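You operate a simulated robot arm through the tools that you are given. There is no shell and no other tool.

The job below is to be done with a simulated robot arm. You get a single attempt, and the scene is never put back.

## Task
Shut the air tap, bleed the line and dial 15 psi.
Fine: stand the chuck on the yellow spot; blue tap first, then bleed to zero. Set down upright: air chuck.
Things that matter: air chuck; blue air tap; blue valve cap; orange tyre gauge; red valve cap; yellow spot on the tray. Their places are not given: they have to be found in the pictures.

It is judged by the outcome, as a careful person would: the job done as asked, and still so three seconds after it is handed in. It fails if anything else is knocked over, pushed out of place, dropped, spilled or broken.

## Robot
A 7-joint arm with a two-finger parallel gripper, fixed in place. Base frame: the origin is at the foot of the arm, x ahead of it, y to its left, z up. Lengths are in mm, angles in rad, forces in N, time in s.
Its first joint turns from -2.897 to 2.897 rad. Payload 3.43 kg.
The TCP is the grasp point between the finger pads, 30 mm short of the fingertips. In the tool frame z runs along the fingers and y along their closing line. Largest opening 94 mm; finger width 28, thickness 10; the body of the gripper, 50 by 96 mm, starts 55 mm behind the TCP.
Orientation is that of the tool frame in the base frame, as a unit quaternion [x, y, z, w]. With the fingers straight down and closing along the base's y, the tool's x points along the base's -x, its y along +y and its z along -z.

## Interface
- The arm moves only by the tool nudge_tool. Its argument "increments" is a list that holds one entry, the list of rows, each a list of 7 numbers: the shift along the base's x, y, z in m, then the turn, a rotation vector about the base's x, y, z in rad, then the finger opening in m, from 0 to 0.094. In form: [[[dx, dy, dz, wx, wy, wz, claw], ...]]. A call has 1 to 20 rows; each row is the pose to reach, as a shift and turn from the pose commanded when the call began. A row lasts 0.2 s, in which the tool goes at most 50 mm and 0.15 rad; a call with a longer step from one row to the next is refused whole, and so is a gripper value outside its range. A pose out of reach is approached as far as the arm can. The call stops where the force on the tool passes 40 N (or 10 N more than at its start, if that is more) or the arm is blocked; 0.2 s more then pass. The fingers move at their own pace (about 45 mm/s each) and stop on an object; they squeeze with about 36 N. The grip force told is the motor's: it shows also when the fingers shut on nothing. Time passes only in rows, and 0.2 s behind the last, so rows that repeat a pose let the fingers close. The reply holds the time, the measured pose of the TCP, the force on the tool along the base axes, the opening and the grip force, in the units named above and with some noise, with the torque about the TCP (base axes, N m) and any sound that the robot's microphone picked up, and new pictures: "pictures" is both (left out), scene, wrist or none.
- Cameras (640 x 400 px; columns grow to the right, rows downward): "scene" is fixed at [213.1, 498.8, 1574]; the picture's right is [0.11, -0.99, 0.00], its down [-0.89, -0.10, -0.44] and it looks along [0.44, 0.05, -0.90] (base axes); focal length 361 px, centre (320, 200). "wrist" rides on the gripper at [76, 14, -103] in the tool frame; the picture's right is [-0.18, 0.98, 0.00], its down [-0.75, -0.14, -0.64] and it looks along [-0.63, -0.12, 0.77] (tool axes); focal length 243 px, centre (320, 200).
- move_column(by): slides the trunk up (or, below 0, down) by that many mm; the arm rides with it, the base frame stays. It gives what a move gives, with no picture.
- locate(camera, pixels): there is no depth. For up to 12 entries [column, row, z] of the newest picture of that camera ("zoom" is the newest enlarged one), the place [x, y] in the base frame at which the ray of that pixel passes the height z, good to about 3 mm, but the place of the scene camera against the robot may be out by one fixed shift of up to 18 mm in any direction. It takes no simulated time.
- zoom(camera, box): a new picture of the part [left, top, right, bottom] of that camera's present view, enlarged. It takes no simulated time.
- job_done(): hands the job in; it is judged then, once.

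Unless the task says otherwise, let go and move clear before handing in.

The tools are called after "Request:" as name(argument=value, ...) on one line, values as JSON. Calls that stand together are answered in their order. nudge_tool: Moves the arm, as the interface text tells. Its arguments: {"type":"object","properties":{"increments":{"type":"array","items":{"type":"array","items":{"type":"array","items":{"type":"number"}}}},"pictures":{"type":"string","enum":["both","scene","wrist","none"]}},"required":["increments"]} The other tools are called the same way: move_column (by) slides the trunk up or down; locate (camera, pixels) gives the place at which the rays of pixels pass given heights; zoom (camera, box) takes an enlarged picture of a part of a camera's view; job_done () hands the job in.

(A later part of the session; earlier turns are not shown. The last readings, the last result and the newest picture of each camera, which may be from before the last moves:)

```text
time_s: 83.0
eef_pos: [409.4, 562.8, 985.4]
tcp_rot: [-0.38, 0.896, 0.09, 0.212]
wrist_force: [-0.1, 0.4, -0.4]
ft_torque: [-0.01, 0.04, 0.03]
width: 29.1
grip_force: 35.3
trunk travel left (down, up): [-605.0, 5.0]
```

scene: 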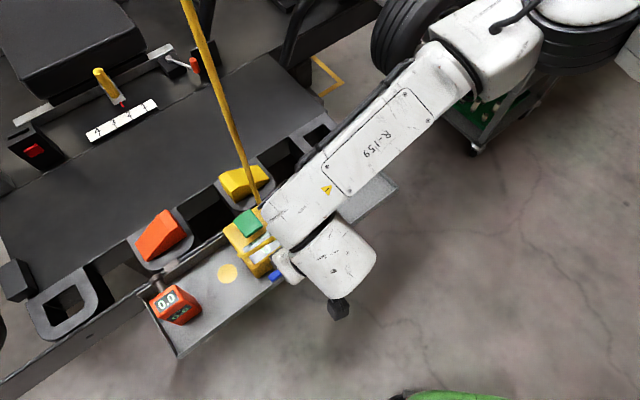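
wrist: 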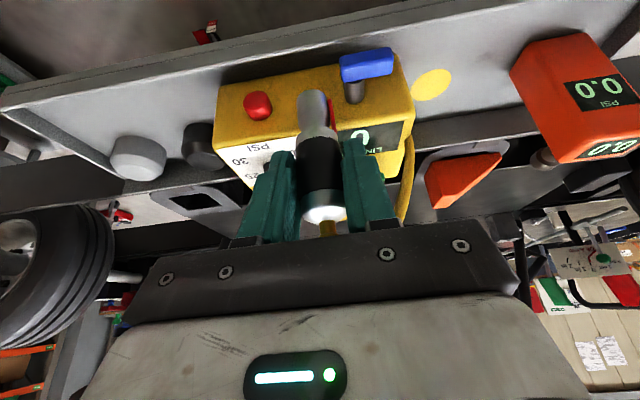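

Continuing left past the tap lever, still at z≈985.

Request:
nudge_tool(increments=[[[-0.0166, 0.016, 0, 0, 0, 0, 0.01], [-0.0332, 0.032, 0, 0, 0, 0, 0.01], [-0.0498, 0.048, 0, 0, 0, 0, 0.01]]], pictures="none")

Request:
nudge_tool(increments=[[[-0.0166, 0.016, -0.003, 0, 0, 0, 0.01], [-0.0332, 0.032, -0.006, 0, 0, 0, 0.01]]], pictures="both")

```text
time_s: 83.8
eef_pos: [359.6, 610.3, 985.3]
tcp_rot: [-0.38, 0.896, 0.09, 0.211]
wrist_force: [0.1, 0.4, -0.8]
ft_torque: [0.0, 0.0, 0.0]
width: 29.3
grip_force: 36.4
trunk travel left (down, up): [-605.0, 5.0]
```

```text
time_s: 84.4
eef_pos: [326.5, 643.2, 978.4]
tcp_rot: [-0.379, 0.896, 0.089, 0.212]
wrist_force: [0.3, 0.6, -1.2]
ft_torque: [-0.01, 0.04, 0.01]
width: 29.6
grip_force: 36.0
trunk travel left (down, up): [-605.0, 5.0]
```

scene: 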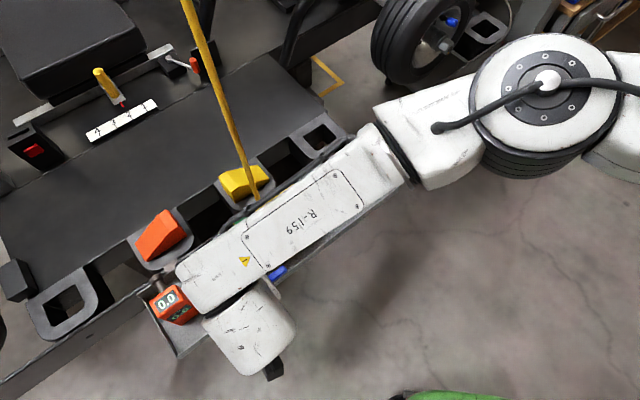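
wrist: 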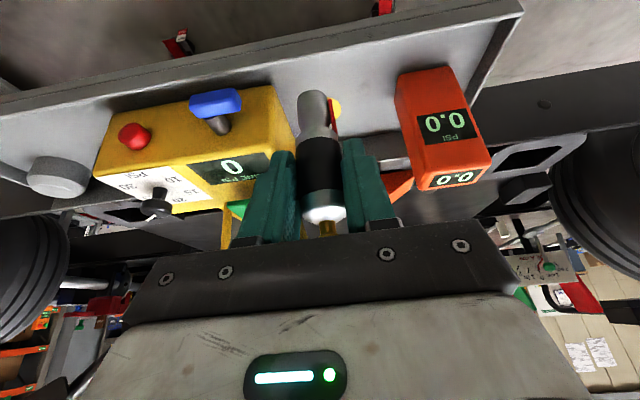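

The chuck is now in front of the spot. I'll measure where the chuck's bottom is relative to the TCP from the wrist view.

Request:
zoom(camera="wrist", box=[260, 70, 380, 160])

Request:
locate(camera="wrist", pixels=[[312, 93, 890], [312, 93, 899], [312, 93, 910], [318, 160, 955], [318, 160, 960], [322, 205, 985]])

```text
4.44 times, centred on (320, 115) of wrist
```

zoom: 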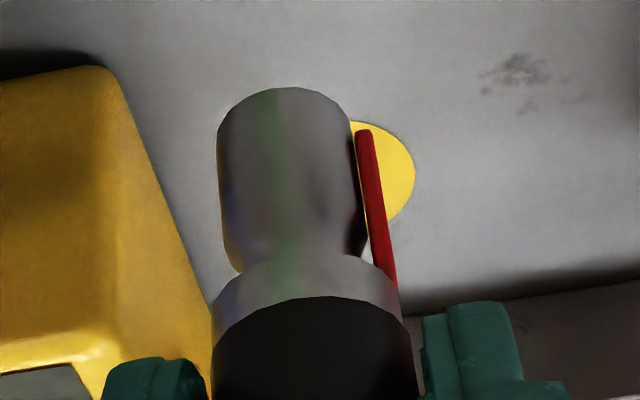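

```text
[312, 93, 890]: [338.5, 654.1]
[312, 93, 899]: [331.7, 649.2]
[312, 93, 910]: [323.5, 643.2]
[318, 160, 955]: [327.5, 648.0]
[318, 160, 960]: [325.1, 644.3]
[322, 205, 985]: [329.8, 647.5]
```

I need the clearance between the right finger and the box's left face at the spot, so I'll locate the box's left-front edge in this view.

Request:
locate(camera="zoom", pixels=[[112, 75, 847], [112, 75, 855], [140, 335, 905], [140, 335, 913], [212, 325, 860], [212, 325, 890], [212, 325, 913], [160, 190, 847], [365, 125, 845], [414, 170, 845], [385, 220, 845]])

Request:
zoom(camera="wrist", box=[180, 70, 400, 240])

```text
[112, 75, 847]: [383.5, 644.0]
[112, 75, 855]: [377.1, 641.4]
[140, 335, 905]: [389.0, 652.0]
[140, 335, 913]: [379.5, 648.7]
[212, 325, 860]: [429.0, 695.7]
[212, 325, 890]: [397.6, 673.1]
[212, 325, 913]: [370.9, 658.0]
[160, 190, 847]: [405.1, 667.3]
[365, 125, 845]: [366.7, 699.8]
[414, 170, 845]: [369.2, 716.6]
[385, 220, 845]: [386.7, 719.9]
```

```text
2.35 times, centred on (290, 155) of wrist
```

zoom: 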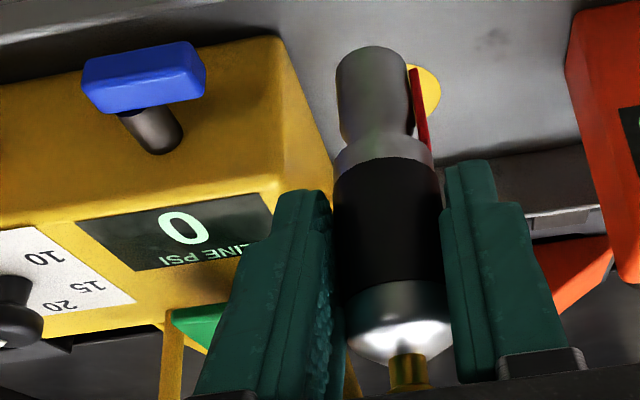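

The box's left face is at s≈−171…−177, leaving ≥7 mm to the right finger at the spot. I'll move in over the spot and lower to ~15–20 mm above the tray.

Request:
nudge_tool(increments=[[[0.012, 0.0143, 0, 0, 0, 0, 0.01], [0.024, 0.0285, 0, 0, 0, 0, 0.01], [0.036, 0.0428, -0.005, 0, 0, 0, 0.01], [0.0476, 0.057, -0.015, 0, 0, 0, 0.01], [0.0476, 0.057, -0.028, 0, 0, 0, 0.01], [0.0476, 0.057, -0.04, 0, 0, 0, 0.01], [0.0476, 0.057, -0.04, 0, 0, 0, 0.01]]], pictures="both")

Request:
zoom(camera="wrist", box=[220, 40, 420, 190])

Request:
zoom(camera="scene", box=[160, 200, 320, 330])

```text
time_s: 86.0
eef_pos: [374.1, 699.4, 936.0]
tcp_rot: [-0.381, 0.896, 0.09, 0.211]
wrist_force: [0.4, -1.0, -0.4]
ft_torque: [-0.03, 0.02, -0.02]
width: 29.2
grip_force: 35.9
trunk travel left (down, up): [-605.0, 5.0]
```

scene: 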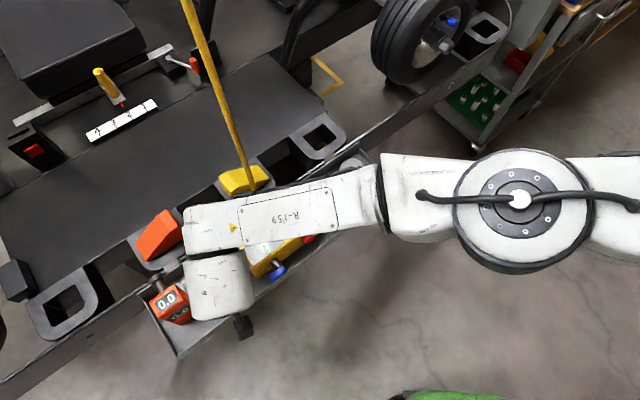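
wrist: 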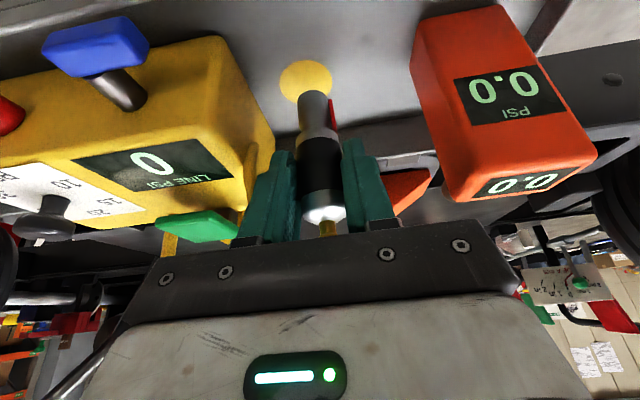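

```text
2.67 times, centred on (320, 115) of wrist
```

zoom: 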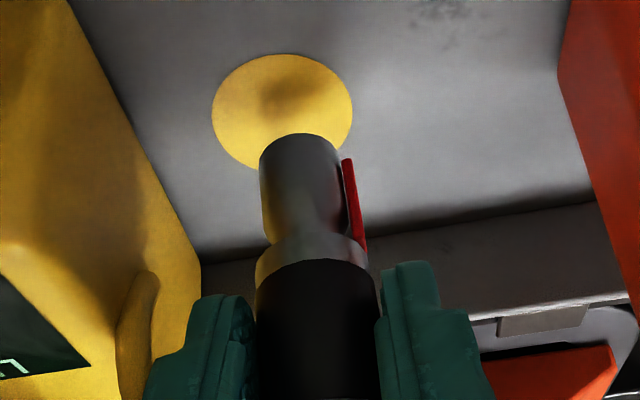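

```text
3.08 times, centred on (240, 265) of scene
```

zoom: 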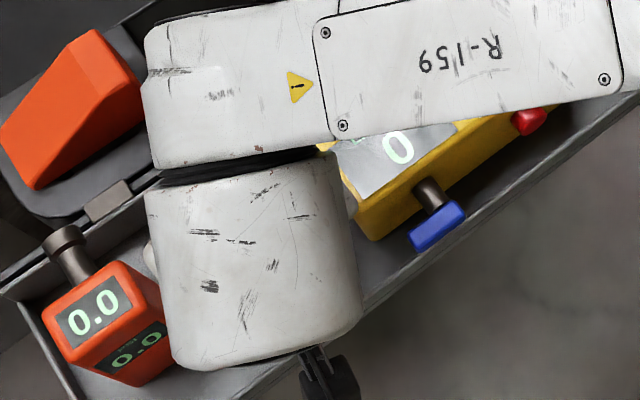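

The chuck hangs over the spot (its shadow falls on it); I'll check where the chuck bottom will land relative to the spot.

Request:
locate(camera="wrist", pixels=[[312.5, 89.9, 855], [312.5, 89.9, 860], [312.5, 89.9, 865], [312.5, 89.9, 870], [305.7, 81.2, 845], [279.5, 81, 845], [331.5, 81, 845], [305.7, 60, 845], [296.8, 105, 862], [327, 105, 862]])

```text
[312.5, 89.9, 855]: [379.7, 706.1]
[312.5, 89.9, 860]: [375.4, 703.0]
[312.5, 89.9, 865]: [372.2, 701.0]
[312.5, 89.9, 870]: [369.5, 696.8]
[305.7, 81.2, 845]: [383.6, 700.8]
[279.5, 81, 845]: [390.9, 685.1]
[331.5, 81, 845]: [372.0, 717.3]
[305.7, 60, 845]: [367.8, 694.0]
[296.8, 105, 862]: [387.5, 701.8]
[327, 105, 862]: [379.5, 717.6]
```

Relative to the spot in this same image the chuck axis is ~6 mm left and ~3 mm too far in, so I'll shift by (+1.8,−4.5) mm and lower in small steps watching the vertical force.

Request:
nudge_tool(increments=[[[0.0018, -0.0045, 0, 0, 0, 0, 0.01], [0.0018, -0.0045, -0.005, 0, 0, 0, 0.01], [0.0018, -0.0045, -0.008, 0, 0, 0, 0.01], [0.0018, -0.0045, -0.008, 0, 0, 0, 0.01]]], pictures="wrist")

Request:
zoom(camera="wrist", box=[220, 40, 420, 190])

```text
time_s: 87.0
eef_pos: [373.6, 695.0, 931.1]
tcp_rot: [-0.38, 0.896, 0.089, 0.212]
wrist_force: [0.4, 0.0, -1.3]
ft_torque: [-0.01, 0.0, -0.03]
width: 28.8
grip_force: 35.8
trunk travel left (down, up): [-605.0, 5.0]
```

wrist: 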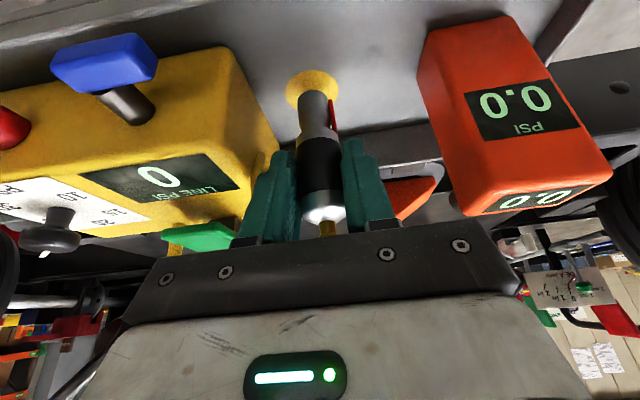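

```text
2.67 times, centred on (320, 115) of wrist
```

zoom: 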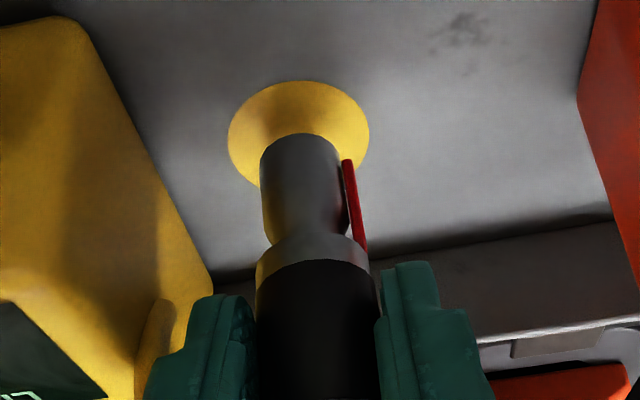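

Laterally the chuck is now centred on the spot (300 vs 298) and will land ~1–2 mm from centre. I'll lower further in small steps.

Request:
nudge_tool(increments=[[[0, 0, -0.003, 0, 0, 0, 0.01], [0, 0, -0.006, 0, 0, 0, 0.01], [0, 0, -0.006, 0, 0, 0, 0.01]]], pictures="none")

Request:
nudge_tool(increments=[[[0, 0, -0.002, 0, 0, 0, 0.01], [0, 0, -0.004, 0, 0, 0, 0.01], [0, 0, -0.004, 0, 0, 0, 0.01]]], pictures="wrist")

Request:
zoom(camera="wrist", box=[220, 40, 420, 190])

```text
time_s: 87.8
eef_pos: [374.8, 693.7, 923.5]
tcp_rot: [-0.38, 0.896, 0.09, 0.212]
wrist_force: [0.8, 0.0, 0.2]
ft_torque: [0.02, 0.01, -0.03]
width: 29.0
grip_force: 36.0
trunk travel left (down, up): [-605.0, 5.0]
```

```text
time_s: 88.6
eef_pos: [376.0, 694.4, 919.7]
tcp_rot: [-0.38, 0.896, 0.09, 0.211]
wrist_force: [0.4, 0.7, -1.6]
ft_torque: [-0.04, 0.04, -0.03]
width: 28.7
grip_force: 36.0
trunk travel left (down, up): [-605.0, 5.0]
```

wrist: 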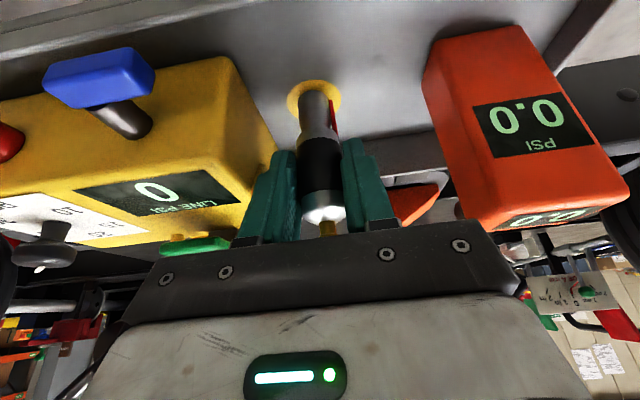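

```text
2.67 times, centred on (320, 115) of wrist
```

zoom: 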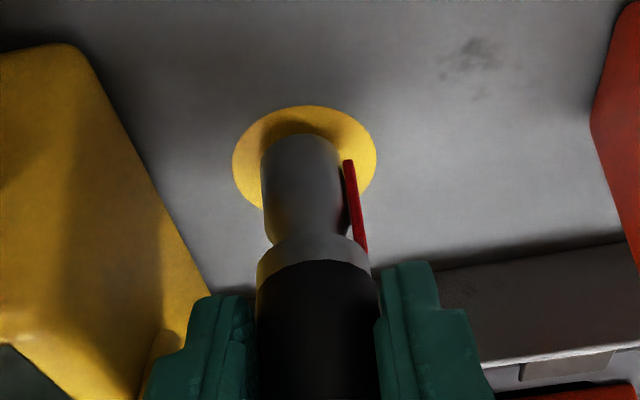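

Still no contact at TCP z≈920. Lowering further in 1.5–2 mm steps.

Request:
nudge_tool(increments=[[[0, 0, -0.0015, 0, 0, 0, 0.01], [0, 0, -0.003, 0, 0, 0, 0.01], [0, 0, -0.003, 0, 0, 0, 0.01]]], pictures="none")

Request:
nudge_tool(increments=[[[0, 0, -0.001, 0, 0, 0, 0.01], [0, 0, -0.002, 0, 0, 0, 0.01], [0, 0, -0.002, 0, 0, 0, 0.01]]], pictures="none")

```text
time_s: 89.4
eef_pos: [375.1, 695.4, 917.1]
tcp_rot: [-0.38, 0.896, 0.09, 0.21]
wrist_force: [-0.4, -0.7, -1.2]
ft_torque: [0.0, 0.0, 0.0]
width: 28.8
grip_force: 36.3
trunk travel left (down, up): [-605.0, 5.0]
```

```text
time_s: 90.2
eef_pos: [374.3, 694.8, 914.5]
tcp_rot: [-0.381, 0.896, 0.091, 0.211]
wrist_force: [-0.2, 0.1, -1.4]
ft_torque: [-0.02, 0.02, -0.02]
width: 28.6
grip_force: 35.7
trunk travel left (down, up): [-605.0, 5.0]
```

No contact yet (force ≈ −1.3 N, the chuck's weight). Continuing down in 1 mm steps.

Request:
nudge_tool(increments=[[[0, 0, -0.001, 0, 0, 0, 0.01], [0, 0, -0.002, 0, 0, 0, 0.01], [0, 0, -0.002, 0, 0, 0, 0.01]]], pictures="none")

Request:
nudge_tool(increments=[[[0, 0, -0.001, 0, 0, 0, 0.01], [0, 0, -0.002, 0, 0, 0, 0.01], [0, 0, -0.002, 0, 0, 0, 0.01]]], pictures="wrist")

Request:
zoom(camera="wrist", box=[220, 40, 420, 190])

```text
time_s: 91.0
eef_pos: [375.1, 695.3, 913.8]
tcp_rot: [-0.38, 0.896, 0.09, 0.212]
wrist_force: [-1.2, -4.7, 13.6]
ft_torque: [-0.01, -0.05, 0.0]
width: 28.1
grip_force: 35.7
trunk travel left (down, up): [-605.0, 5.0]
```

```text
time_s: 91.8
eef_pos: [374.6, 694.0, 913.6]
tcp_rot: [-0.38, 0.896, 0.09, 0.212]
wrist_force: [0.7, -7.4, 19.9]
ft_torque: [-0.02, -0.33, -0.07]
width: 27.4
grip_force: 36.0
trunk travel left (down, up): [-605.0, 5.0]
```

wrist: 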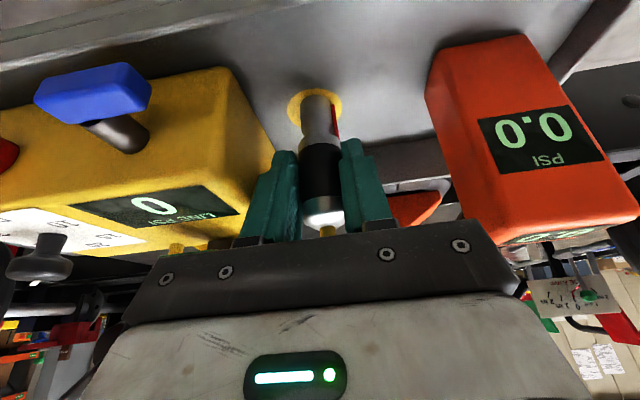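

```text
2.67 times, centred on (320, 115) of wrist
```

zoom: 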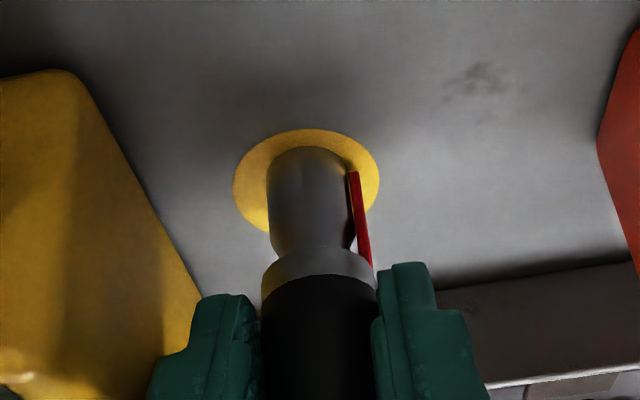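

Contact: the vertical force rose to ~20 N with the chuck's bottom well inside the spot. I'll ease the load by raising ~2 mm before opening.

Request:
nudge_tool(increments=[[[0, 0, 0.001, 0, 0, 0, 0.01], [0, 0, 0.002, 0, 0, 0, 0.01], [0, 0, 0.002, 0, 0, 0, 0.01]]], pictures="none")

```text
time_s: 92.6
eef_pos: [375.5, 694.5, 912.7]
tcp_rot: [-0.38, 0.896, 0.089, 0.212]
wrist_force: [0.6, 0.0, 5.0]
ft_torque: [0.09, -0.15, -0.04]
width: 27.4
grip_force: 36.6
trunk travel left (down, up): [-605.0, 5.0]
```

Load is down to 5 N. I'll open the fingers slowly to 36 mm and look.

Request:
nudge_tool(increments=[[[0, 0, 0, 0, 0, 0, 0.028], [0, 0, 0, 0, 0, 0, 0.031], [0, 0, 0, 0, 0, 0, 0.034], [0, 0, 0, 0, 0, 0, 0.036], [0, 0, 0, 0, 0, 0, 0.036]]], pictures="both")

Request:
zoom(camera="wrist", box=[220, 70, 420, 220])

```text
time_s: 93.8
eef_pos: [375.1, 695.4, 913.1]
tcp_rot: [-0.38, 0.896, 0.089, 0.213]
wrist_force: [0.0, -0.1, -0.3]
ft_torque: [-0.03, 0.0, -0.02]
width: 35.9
grip_force: 0.0
trunk travel left (down, up): [-605.0, 5.0]
```

scene: 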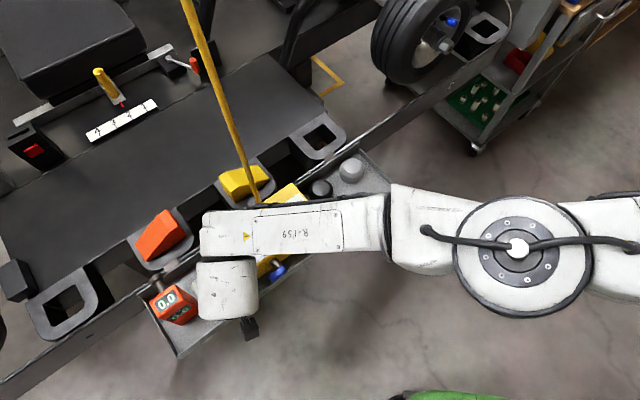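
wrist: 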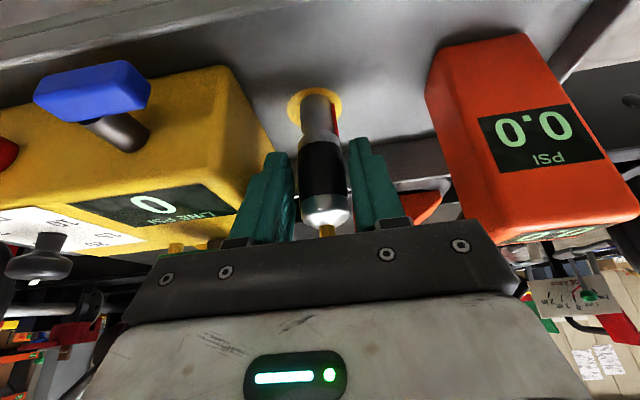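

```text
2.67 times, centred on (320, 145) of wrist
```

zoom: 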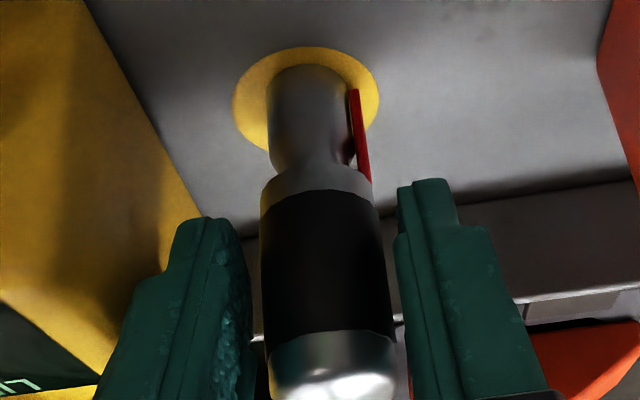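

The chuck stands by itself on the spot with clear gaps on both fingers. I'll withdraw horizontally outward (away from the hose side), watching forces.

Request:
nudge_tool(increments=[[[-0.0035, -0.0036, 0, 0, 0, 0, 0.036], [-0.0083, -0.0087, 0, 0, 0, 0, 0.036], [-0.014, -0.0145, 0, 0, 0, 0, 0.036], [-0.021, -0.0217, 0, 0, 0, 0, 0.036]]], pictures="wrist")

Request:
zoom(camera="wrist", box=[200, 70, 440, 240])

```text
time_s: 94.8
eef_pos: [353.4, 673.1, 913.6]
tcp_rot: [-0.379, 0.896, 0.089, 0.212]
wrist_force: [0.4, 0.4, -0.6]
ft_torque: [0.03, -0.02, -0.07]
width: 36.0
grip_force: 0.1
trunk travel left (down, up): [-605.0, 5.0]
```

wrist: 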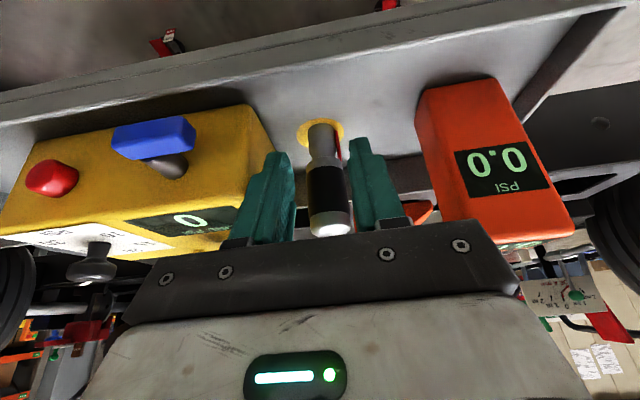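

```text
2.35 times, centred on (320, 155) of wrist
```

zoom: 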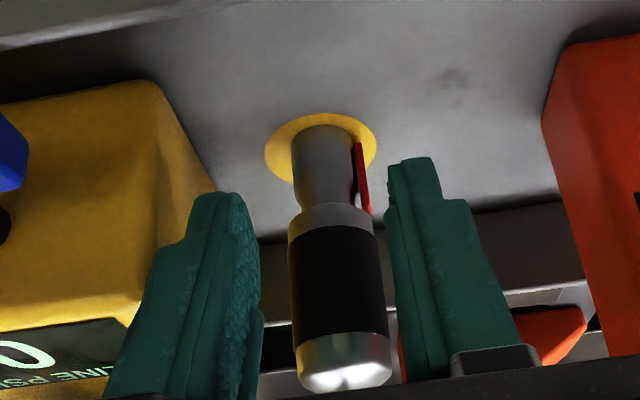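

The chuck is stable. I'll keep withdrawing outward and then look at the hose and chuck.

Request:
nudge_tool(increments=[[[-0.01, -0.0104, 0, 0, 0, 0, 0.036], [-0.021, -0.0217, 0.002, 0, 0, 0, 0.036], [-0.032, -0.033, 0.01, 0, 0, 0, 0.036], [-0.04, -0.0417, 0.025, 0, 0, 0, 0.036], [-0.04, -0.0417, 0.04, 0, 0, 0, 0.036]]], pictures="both")

Request:
zoom(camera="wrist", box=[160, 60, 440, 240])

Request:
zoom(camera="scene", box=[160, 160, 340, 320])

```text
time_s: 96.0
eef_pos: [315.1, 630.9, 953.8]
tcp_rot: [-0.379, 0.896, 0.088, 0.211]
wrist_force: [0.3, -0.1, 0.0]
ft_torque: [0.0, 0.01, 0.01]
width: 36.2
grip_force: 0.0
trunk travel left (down, up): [-605.0, 5.0]
```

scene: 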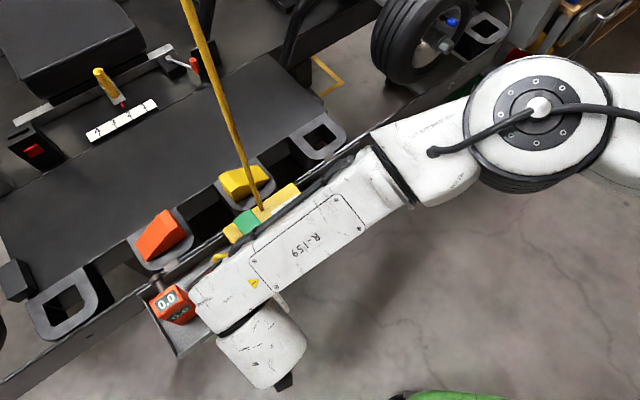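
wrist: 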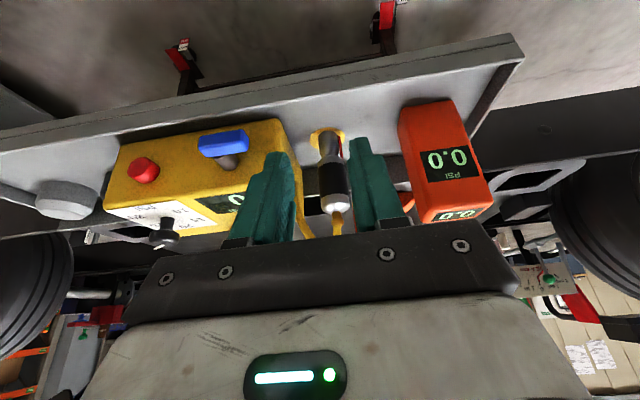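

```text
2.22 times, centred on (300, 150) of wrist
```

zoom: 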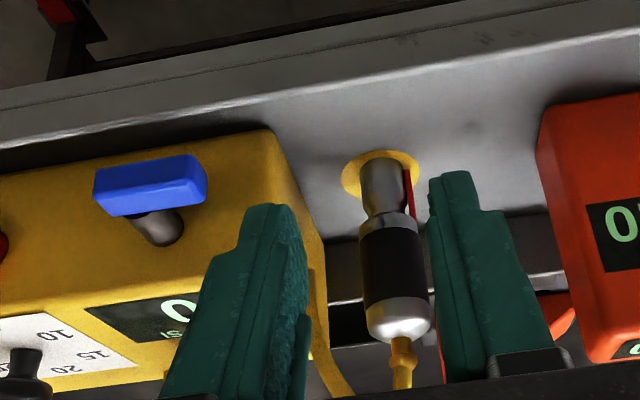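

```text
2.50 times, centred on (250, 240) of scene
```

zoom: 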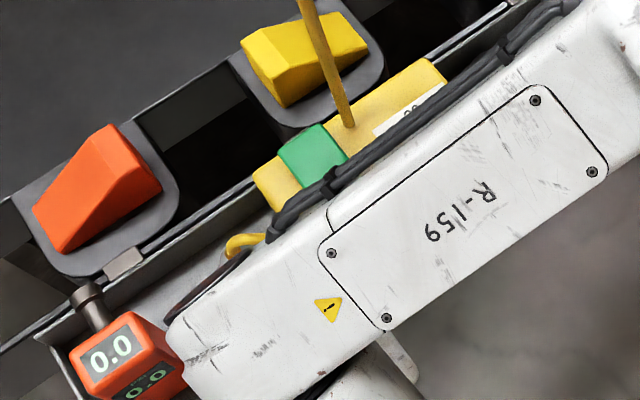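

The chuck stands upright on the yellow spot and its hose loops back to the box behind it, clear of the dial. Now for the dial: I'll move right along the front, then bring the tool back to vertical.

Request:
nudge_tool(increments=[[[0.02, -0.025, 0.01, 0, 0, 0, 0.036], [0.045, -0.045, 0.02, 0, 0, 0, 0.036], [0.07, -0.064, 0.025, 0, 0, 0, 0.036], [0.095, -0.082, 0.03, 0, 0, 0, 0.036], [0.119, -0.092, 0.035, 0, 0, 0, 0.036], [0.125, -0.092, 0.045, -0.0717, 0.0697, 0, 0.036], [0.13, -0.09, 0.055, -0.1434, 0.1394, 0, 0.036], [0.135, -0.088, 0.065, -0.2151, 0.2091, 0, 0.036], [0.14, -0.086, 0.075, -0.2868, 0.2788, 0, 0.04], [0.145, -0.085, 0.085, -0.33, 0.321, 0, 0.04], [0.145, -0.085, 0.085, -0.33, 0.321, 0, 0.04]]], pictures="both")

Request:
zoom(camera="wrist", box=[220, 80, 460, 230])

Request:
zoom(camera="scene", box=[180, 170, 340, 310])

```text
time_s: 98.4
eef_pos: [458.3, 547.0, 1038.8]
tcp_rot: [-0.39, 0.921, 0.0, 0.001]
wrist_force: [-0.5, 0.2, -0.2]
ft_torque: [0.01, 0.02, 0.02]
width: 40.0
grip_force: 0.1
trunk travel left (down, up): [-605.0, 5.0]
```

scene: 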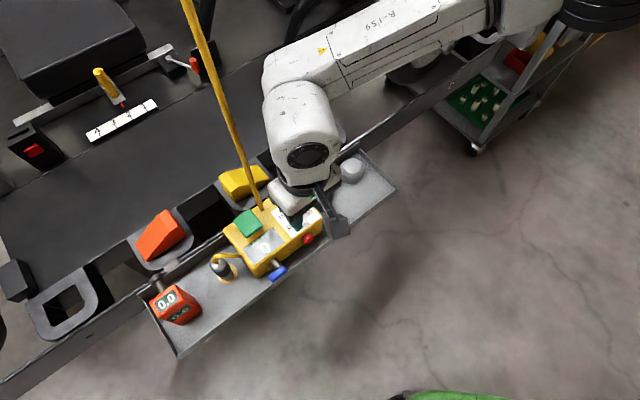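
wrist: 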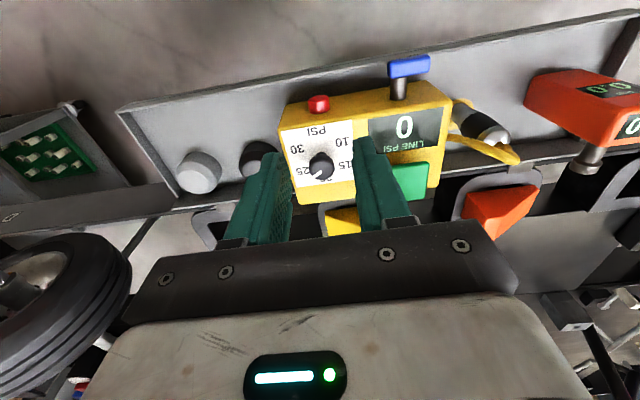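

```text
2.67 times, centred on (340, 155) of wrist
```

zoom: 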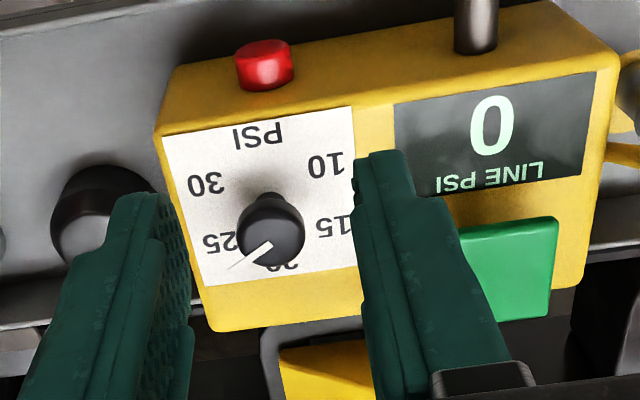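

```text
2.86 times, centred on (260, 240) of scene
```

zoom: 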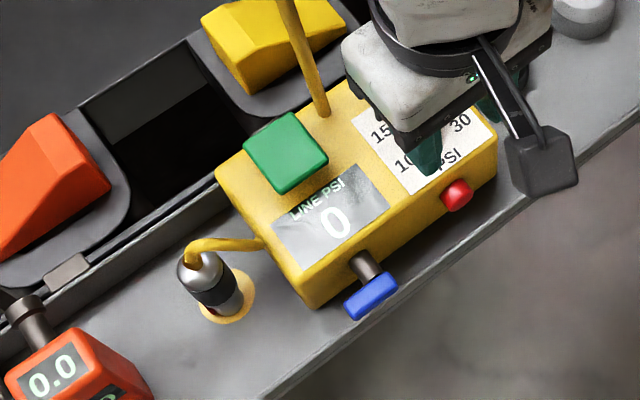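

The hose now makes a short loop by the chuck, leaving the dial free. The pointer is at 25 (wrist zoom (230,268)); it must turn +120° (counter-clockwise from above) to 15. I'll move above the knob at ≈(503,582).

Request:
nudge_tool(increments=[[[0.015, 0.012, -0.005, 0, 0, 0, 0.045], [0.03, 0.024, -0.015, 0, 0, 0, 0.045], [0.0447, 0.035, -0.025, 0, 0, 0, 0.045], [0.0447, 0.035, -0.0388, 0, 0, 0, 0.045], [0.0447, 0.035, -0.0388, 0, 0, 0, 0.045]]], pictures="both")

Request:
zoom(camera="wrist", box=[240, 80, 400, 200])

```text
time_s: 99.6
eef_pos: [503.4, 582.1, 999.2]
tcp_rot: [-0.389, 0.921, 0.0, 0.002]
wrist_force: [0.4, 0.2, 0.0]
ft_torque: [-0.02, -0.03, -0.02]
width: 44.9
grip_force: 0.2
trunk travel left (down, up): [-605.0, 5.0]
```

scene: 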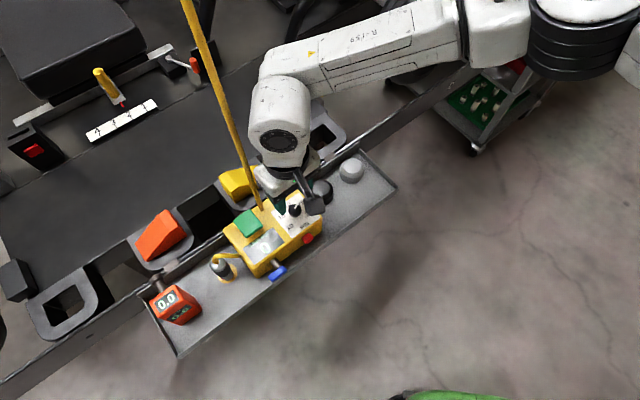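
wrist: 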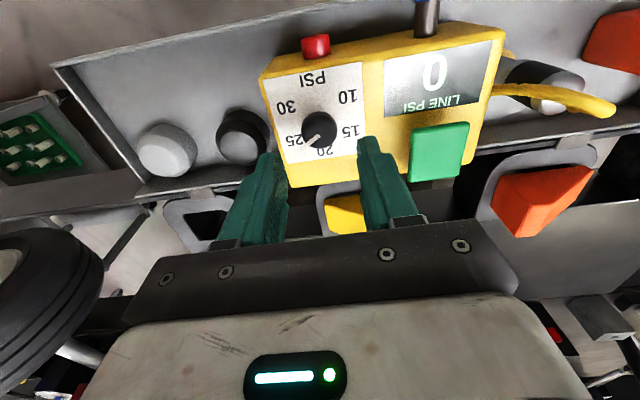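

```text
3.33 times, centred on (320, 140) of wrist
```

zoom: 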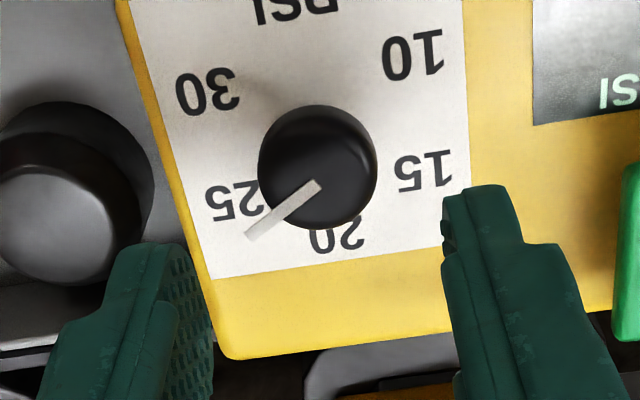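

The dial is clear in this view: label lines cross at zoom (317,131) and the pointer bar (sticking out past the cap) points at 25, i.e. along base ≈ −8°; target is 15 at ≈ +112°. I'll turn the tool to yaw ≈15° so the pointer lies between the fingers, then grip and rotate.

Request:
nudge_tool(increments=[[[-0.0005, -0.0005, 0, 0, 0, -0.135, 0.045], [-0.001, -0.001, 0, 0, 0, -0.27, 0.045], [-0.001, -0.001, 0, 0, 0, -0.405, 0.045], [-0.001, -0.001, 0, 0, 0, -0.54, 0.045], [-0.001, -0.001, 0, 0, 0, -0.54, 0.045]]], pictures="both")

Request:
zoom(camera="wrist", box=[240, 80, 400, 200])

```text
time_s: 100.8
eef_pos: [501.8, 581.1, 999.2]
tcp_rot: [-0.13, 0.992, 0.001, 0.001]
wrist_force: [0.0, 0.0, 1.2]
ft_torque: [0.01, 0.01, 0.03]
width: 44.9
grip_force: 0.0
trunk travel left (down, up): [-605.0, 5.0]
```

scene: 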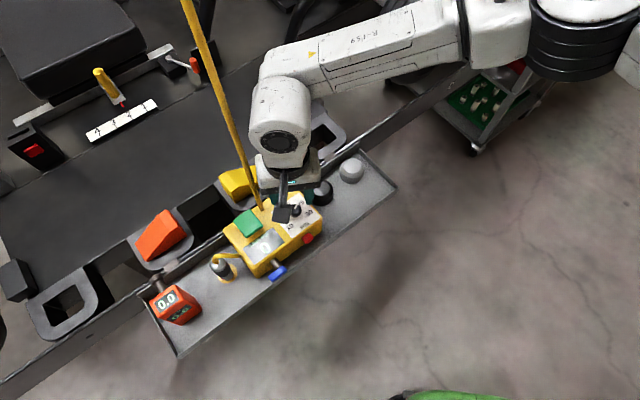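
wrist: 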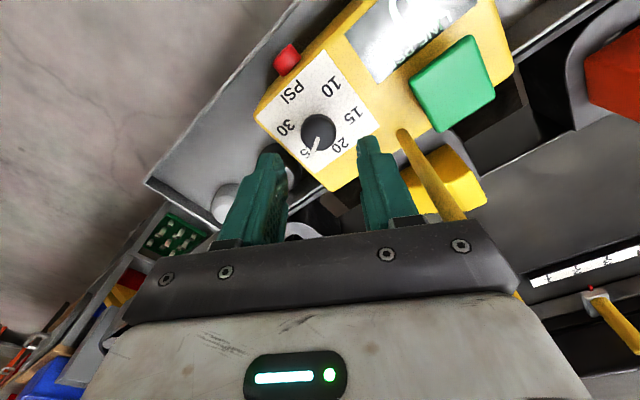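

```text
3.33 times, centred on (320, 140) of wrist
```

zoom: 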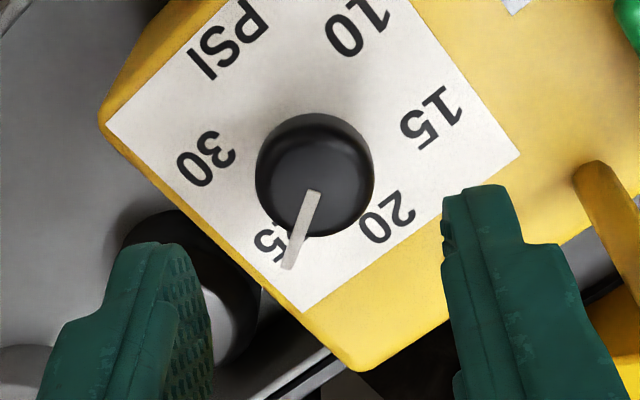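

The pointer now lies between the fingers and the knob is centred on the tool axis within ~1.5 mm. I'll descend to grip height (TCP z≈954).

Request:
nudge_tool(increments=[[[0, 0, -0.015, 0, 0, 0, 0.045], [0, 0, -0.03, 0, 0, 0, 0.045], [0, 0, -0.04, 0, 0, 0, 0.045], [0, 0, -0.045, 0, 0, 0, 0.045], [0, 0, -0.045, 0, 0, 0, 0.045]]], pictures="both")

Request:
zoom(camera="wrist", box=[240, 100, 400, 220])

Request:
zoom(camera="scene", box=[220, 120, 350, 260])

```text
time_s: 102.0
eef_pos: [502.6, 579.4, 955.5]
tcp_rot: [-0.131, 0.991, 0.0, 0.002]
wrist_force: [-0.2, 0.3, 0.1]
ft_torque: [0.0, 0.02, 0.0]
width: 45.1
grip_force: 0.0
trunk travel left (down, up): [-605.0, 5.0]
```

scene: 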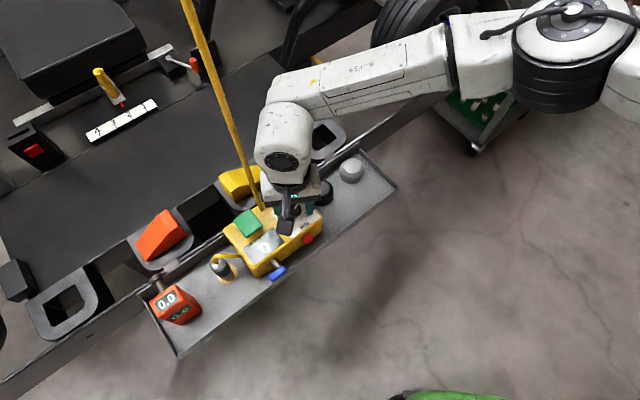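
wrist: 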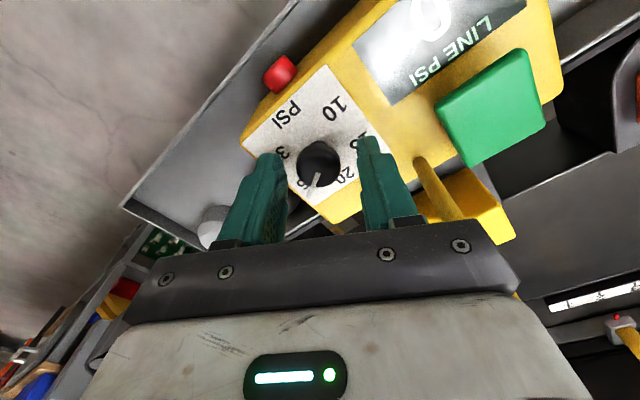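

```text
3.33 times, centred on (320, 160) of wrist
```

zoom: 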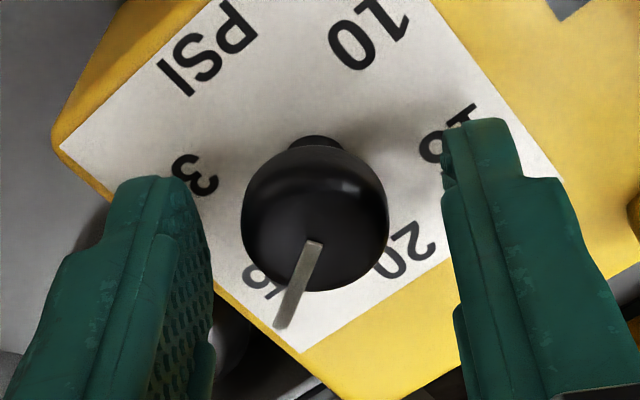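

```text
2.86 times, centred on (285, 190) of scene
```

zoom: 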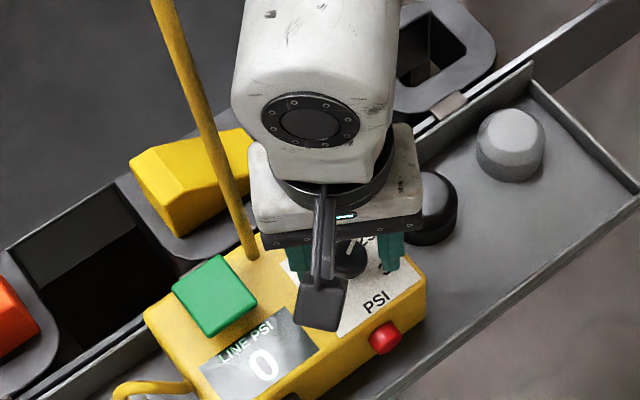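

The knob sits between the fingers with the pointer clear of both. I'll close on it.

Request:
nudge_tool(increments=[[[0, 0, 0, 0, 0, 0, 0.035], [0, 0, 0, 0, 0, 0, 0.025], [0, 0, 0, 0, 0, 0, 0.015], [0, 0, 0, 0, 0, 0, 0.008], [0, 0, 0, 0, 0, 0, 0.008]]], pictures="wrist")

Request:
zoom(camera="wrist", box=[240, 100, 400, 220])

```text
time_s: 103.2
eef_pos: [502.5, 579.5, 954.6]
tcp_rot: [-0.131, 0.991, 0.0, 0.002]
wrist_force: [0.8, -5.6, 0.8]
ft_torque: [-0.1, 0.07, 0.03]
width: 25.8
grip_force: 45.3
trunk travel left (down, up): [-605.0, 5.0]
```

wrist: 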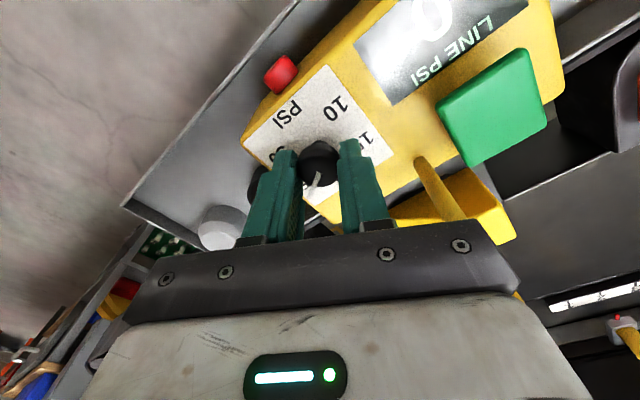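

```text
3.33 times, centred on (320, 160) of wrist
```

zoom: 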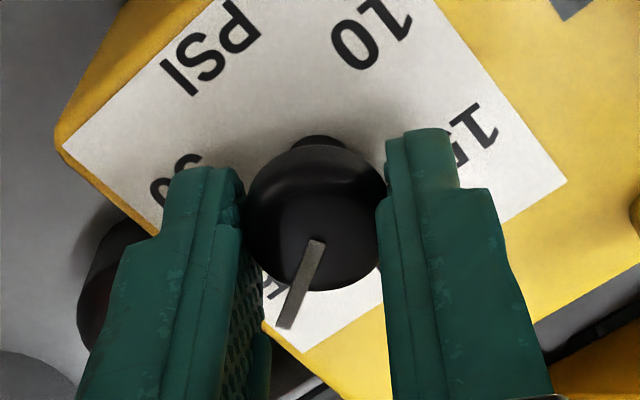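

Gripped (25.8 mm). I'll rotate +0.26 rad first to see the knob follow.

Request:
nudge_tool(increments=[[[0, -0.0006, 0, 0, 0, 0.09, 0.008], [0, -0.0008, 0, 0, 0, 0.18, 0.008], [0, -0.0008, 0, 0, 0, 0.26, 0.008], [0, -0.0008, 0, 0, 0, 0.26, 0.008]]], pictures="wrist")

Request:
zoom(camera="wrist", box=[240, 100, 400, 220])

```text
time_s: 104.2
eef_pos: [502.5, 580.8, 953.6]
tcp_rot: [-0.259, 0.966, 0.001, 0.001]
wrist_force: [2.1, 3.0, -9.9]
ft_torque: [0.27, -0.26, -0.02]
width: 25.5
grip_force: 45.0
trunk travel left (down, up): [-605.0, 5.0]
```

wrist: 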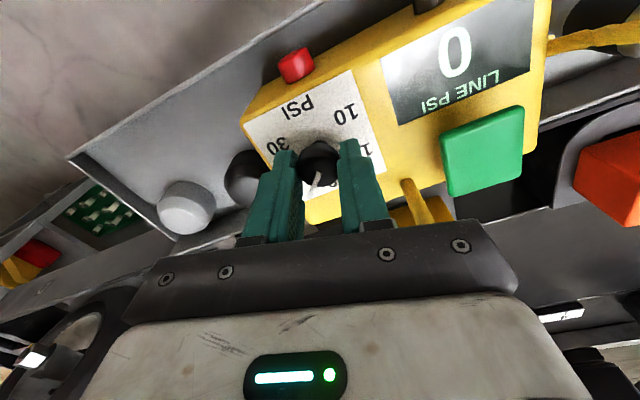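

```text
3.33 times, centred on (320, 160) of wrist
```

zoom: 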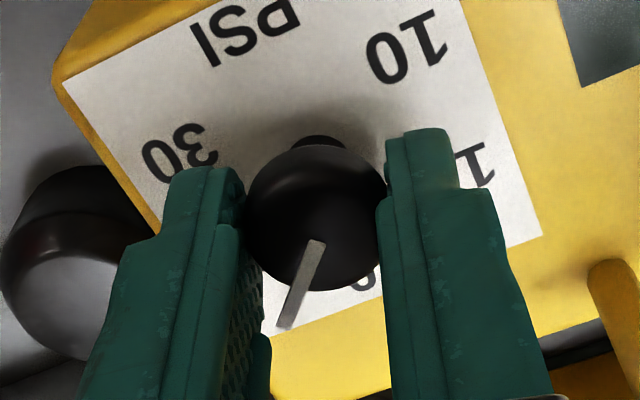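

The knob follows the fingers (pointer fixed relative to the tool while the labels turn). I'll continue rotating by another 0.79 rad.

Request:
nudge_tool(increments=[[[0, 0, -0.0005, 0, 0, 0.12, 0.008], [0, 0, -0.001, 0, 0, 0.24, 0.008], [0, 0, -0.001, 0, 0, 0.36, 0.008], [0, 0, -0.001, 0, 0, 0.48, 0.008], [0, 0, -0.001, 0, 0, 0.6, 0.008], [0, 0, -0.001, 0, 0, 0.7, 0.008], [0, 0, -0.001, 0, 0, 0.79, 0.008], [0, 0, -0.001, 0, 0, 0.79, 0.008]]], pictures="both")

Request:
zoom(camera="wrist", box=[240, 100, 400, 220])

```text
time_s: 106.0
eef_pos: [502.2, 581.1, 954.8]
tcp_rot: [-0.61, 0.792, 0.002, 0.001]
wrist_force: [-3.0, 2.0, 14.6]
ft_torque: [-0.64, 0.26, -0.03]
width: 25.5
grip_force: 44.6
trunk travel left (down, up): [-605.0, 5.0]
```

scene: 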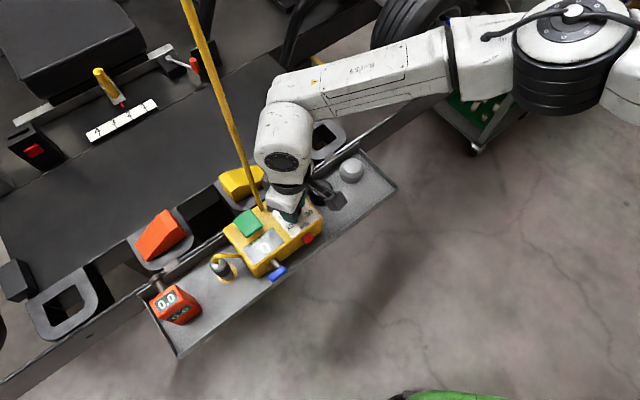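
wrist: 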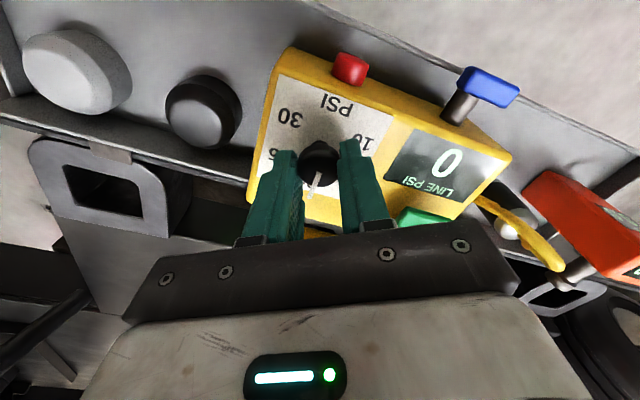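

```text
3.33 times, centred on (320, 160) of wrist
```

zoom: 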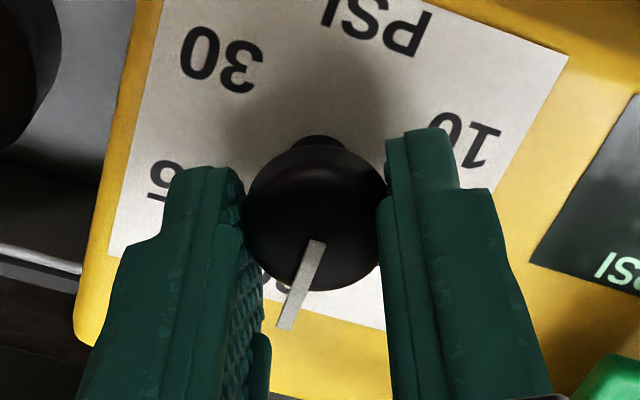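

The pointer is now at 20 (60° turned) and the grip holds. I'll keep turning in the same grip, checking whether the wrist still has range.

Request:
nudge_tool(increments=[[[0, 0, 0.0005, 0, 0, 0.12, 0.008], [0, 0, 0.001, 0, 0, 0.24, 0.008], [0, 0, 0.001, 0, 0, 0.36, 0.008], [0, 0, 0.001, 0, 0, 0.36, 0.008]]], pictures="none")

Request:
nudge_tool(increments=[[[0, 0, 0, 0, 0, 0.12, 0.008], [0, 0, 0, 0, 0, 0.24, 0.008], [0, 0, 0, 0, 0, 0.24, 0.008]]], pictures="both")

Request:
zoom(camera="wrist", box=[240, 100, 400, 220])

```text
time_s: 107.0
eef_pos: [501.8, 580.1, 955.1]
tcp_rot: [-0.679, 0.734, 0.002, 0.001]
wrist_force: [-6.7, 6.7, 13.1]
ft_torque: [-0.1, 0.17, 0.02]
width: 25.3
grip_force: 45.0
out of reach, approached as far as the arm can: row 2, 3, 4
trunk travel left (down, up): [-605.0, 5.0]
```

```text
time_s: 107.8
eef_pos: [500.9, 580.6, 955.5]
tcp_rot: [-0.678, 0.735, 0.002, 0.002]
wrist_force: [-8.5, 7.0, 12.8]
ft_torque: [0.55, 0.21, -0.03]
width: 25.4
grip_force: 45.3
out of reach, approached as far as the arm can: row 1, 2, 3
trunk travel left (down, up): [-605.0, 5.0]
```

scene: 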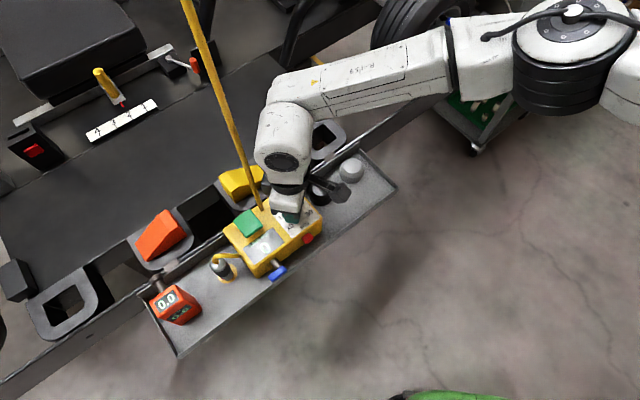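
wrist: 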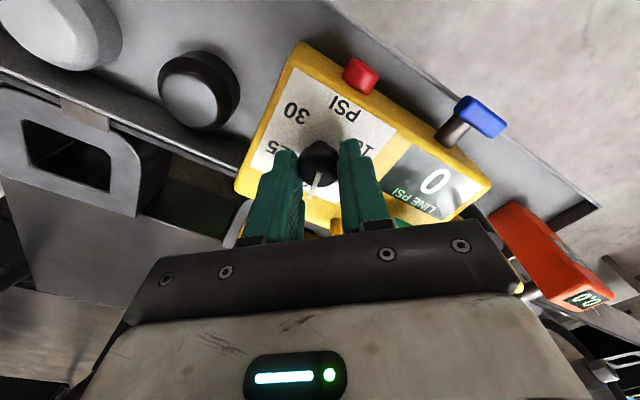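

```text
3.33 times, centred on (320, 160) of wrist
```

zoom: 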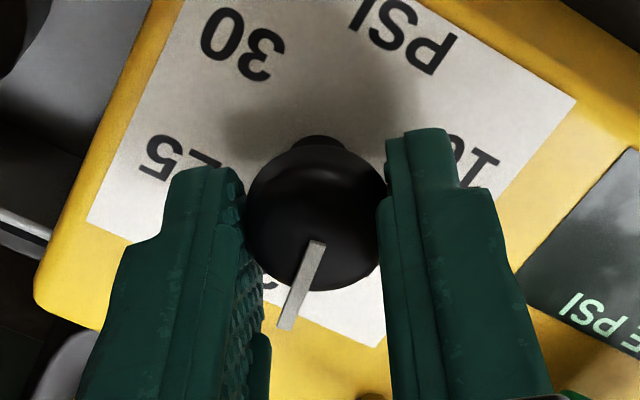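

The wrist reached its range at yaw ≈85.5° after turning the knob ~70°; about 50° remain. I'll open, rise, turn back and regrip.

Request:
nudge_tool(increments=[[[0, 0, 0, 0, 0, -0.1, 0.02], [0, 0, 0, 0, 0, -0.2, 0.035], [0, 0, 0, 0, 0, -0.25, 0.045], [0, 0, 0, 0, 0, -0.25, 0.045], [0, 0, 0.02, 0, 0, -0.25, 0.045], [0, 0, 0.04, 0, 0, -0.25, 0.045]]], pictures="wrist")

```text
time_s: 109.2
eef_pos: [502.7, 579.6, 995.0]
tcp_rot: [-0.581, 0.814, 0.001, 0.001]
wrist_force: [-0.1, -1.1, 0.1]
ft_torque: [0.04, 0.0, -0.01]
width: 44.9
grip_force: 0.0
trunk travel left (down, up): [-605.0, 5.0]
```

wrist: 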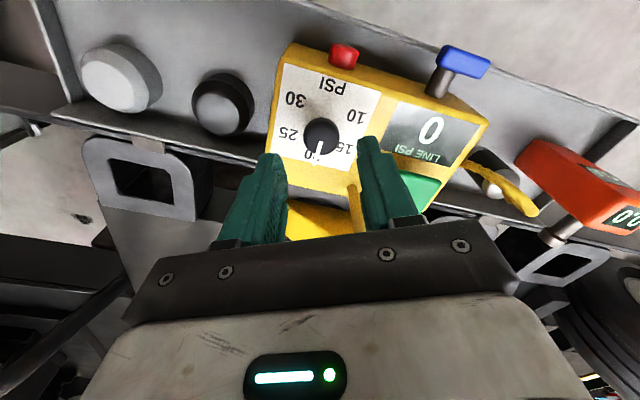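

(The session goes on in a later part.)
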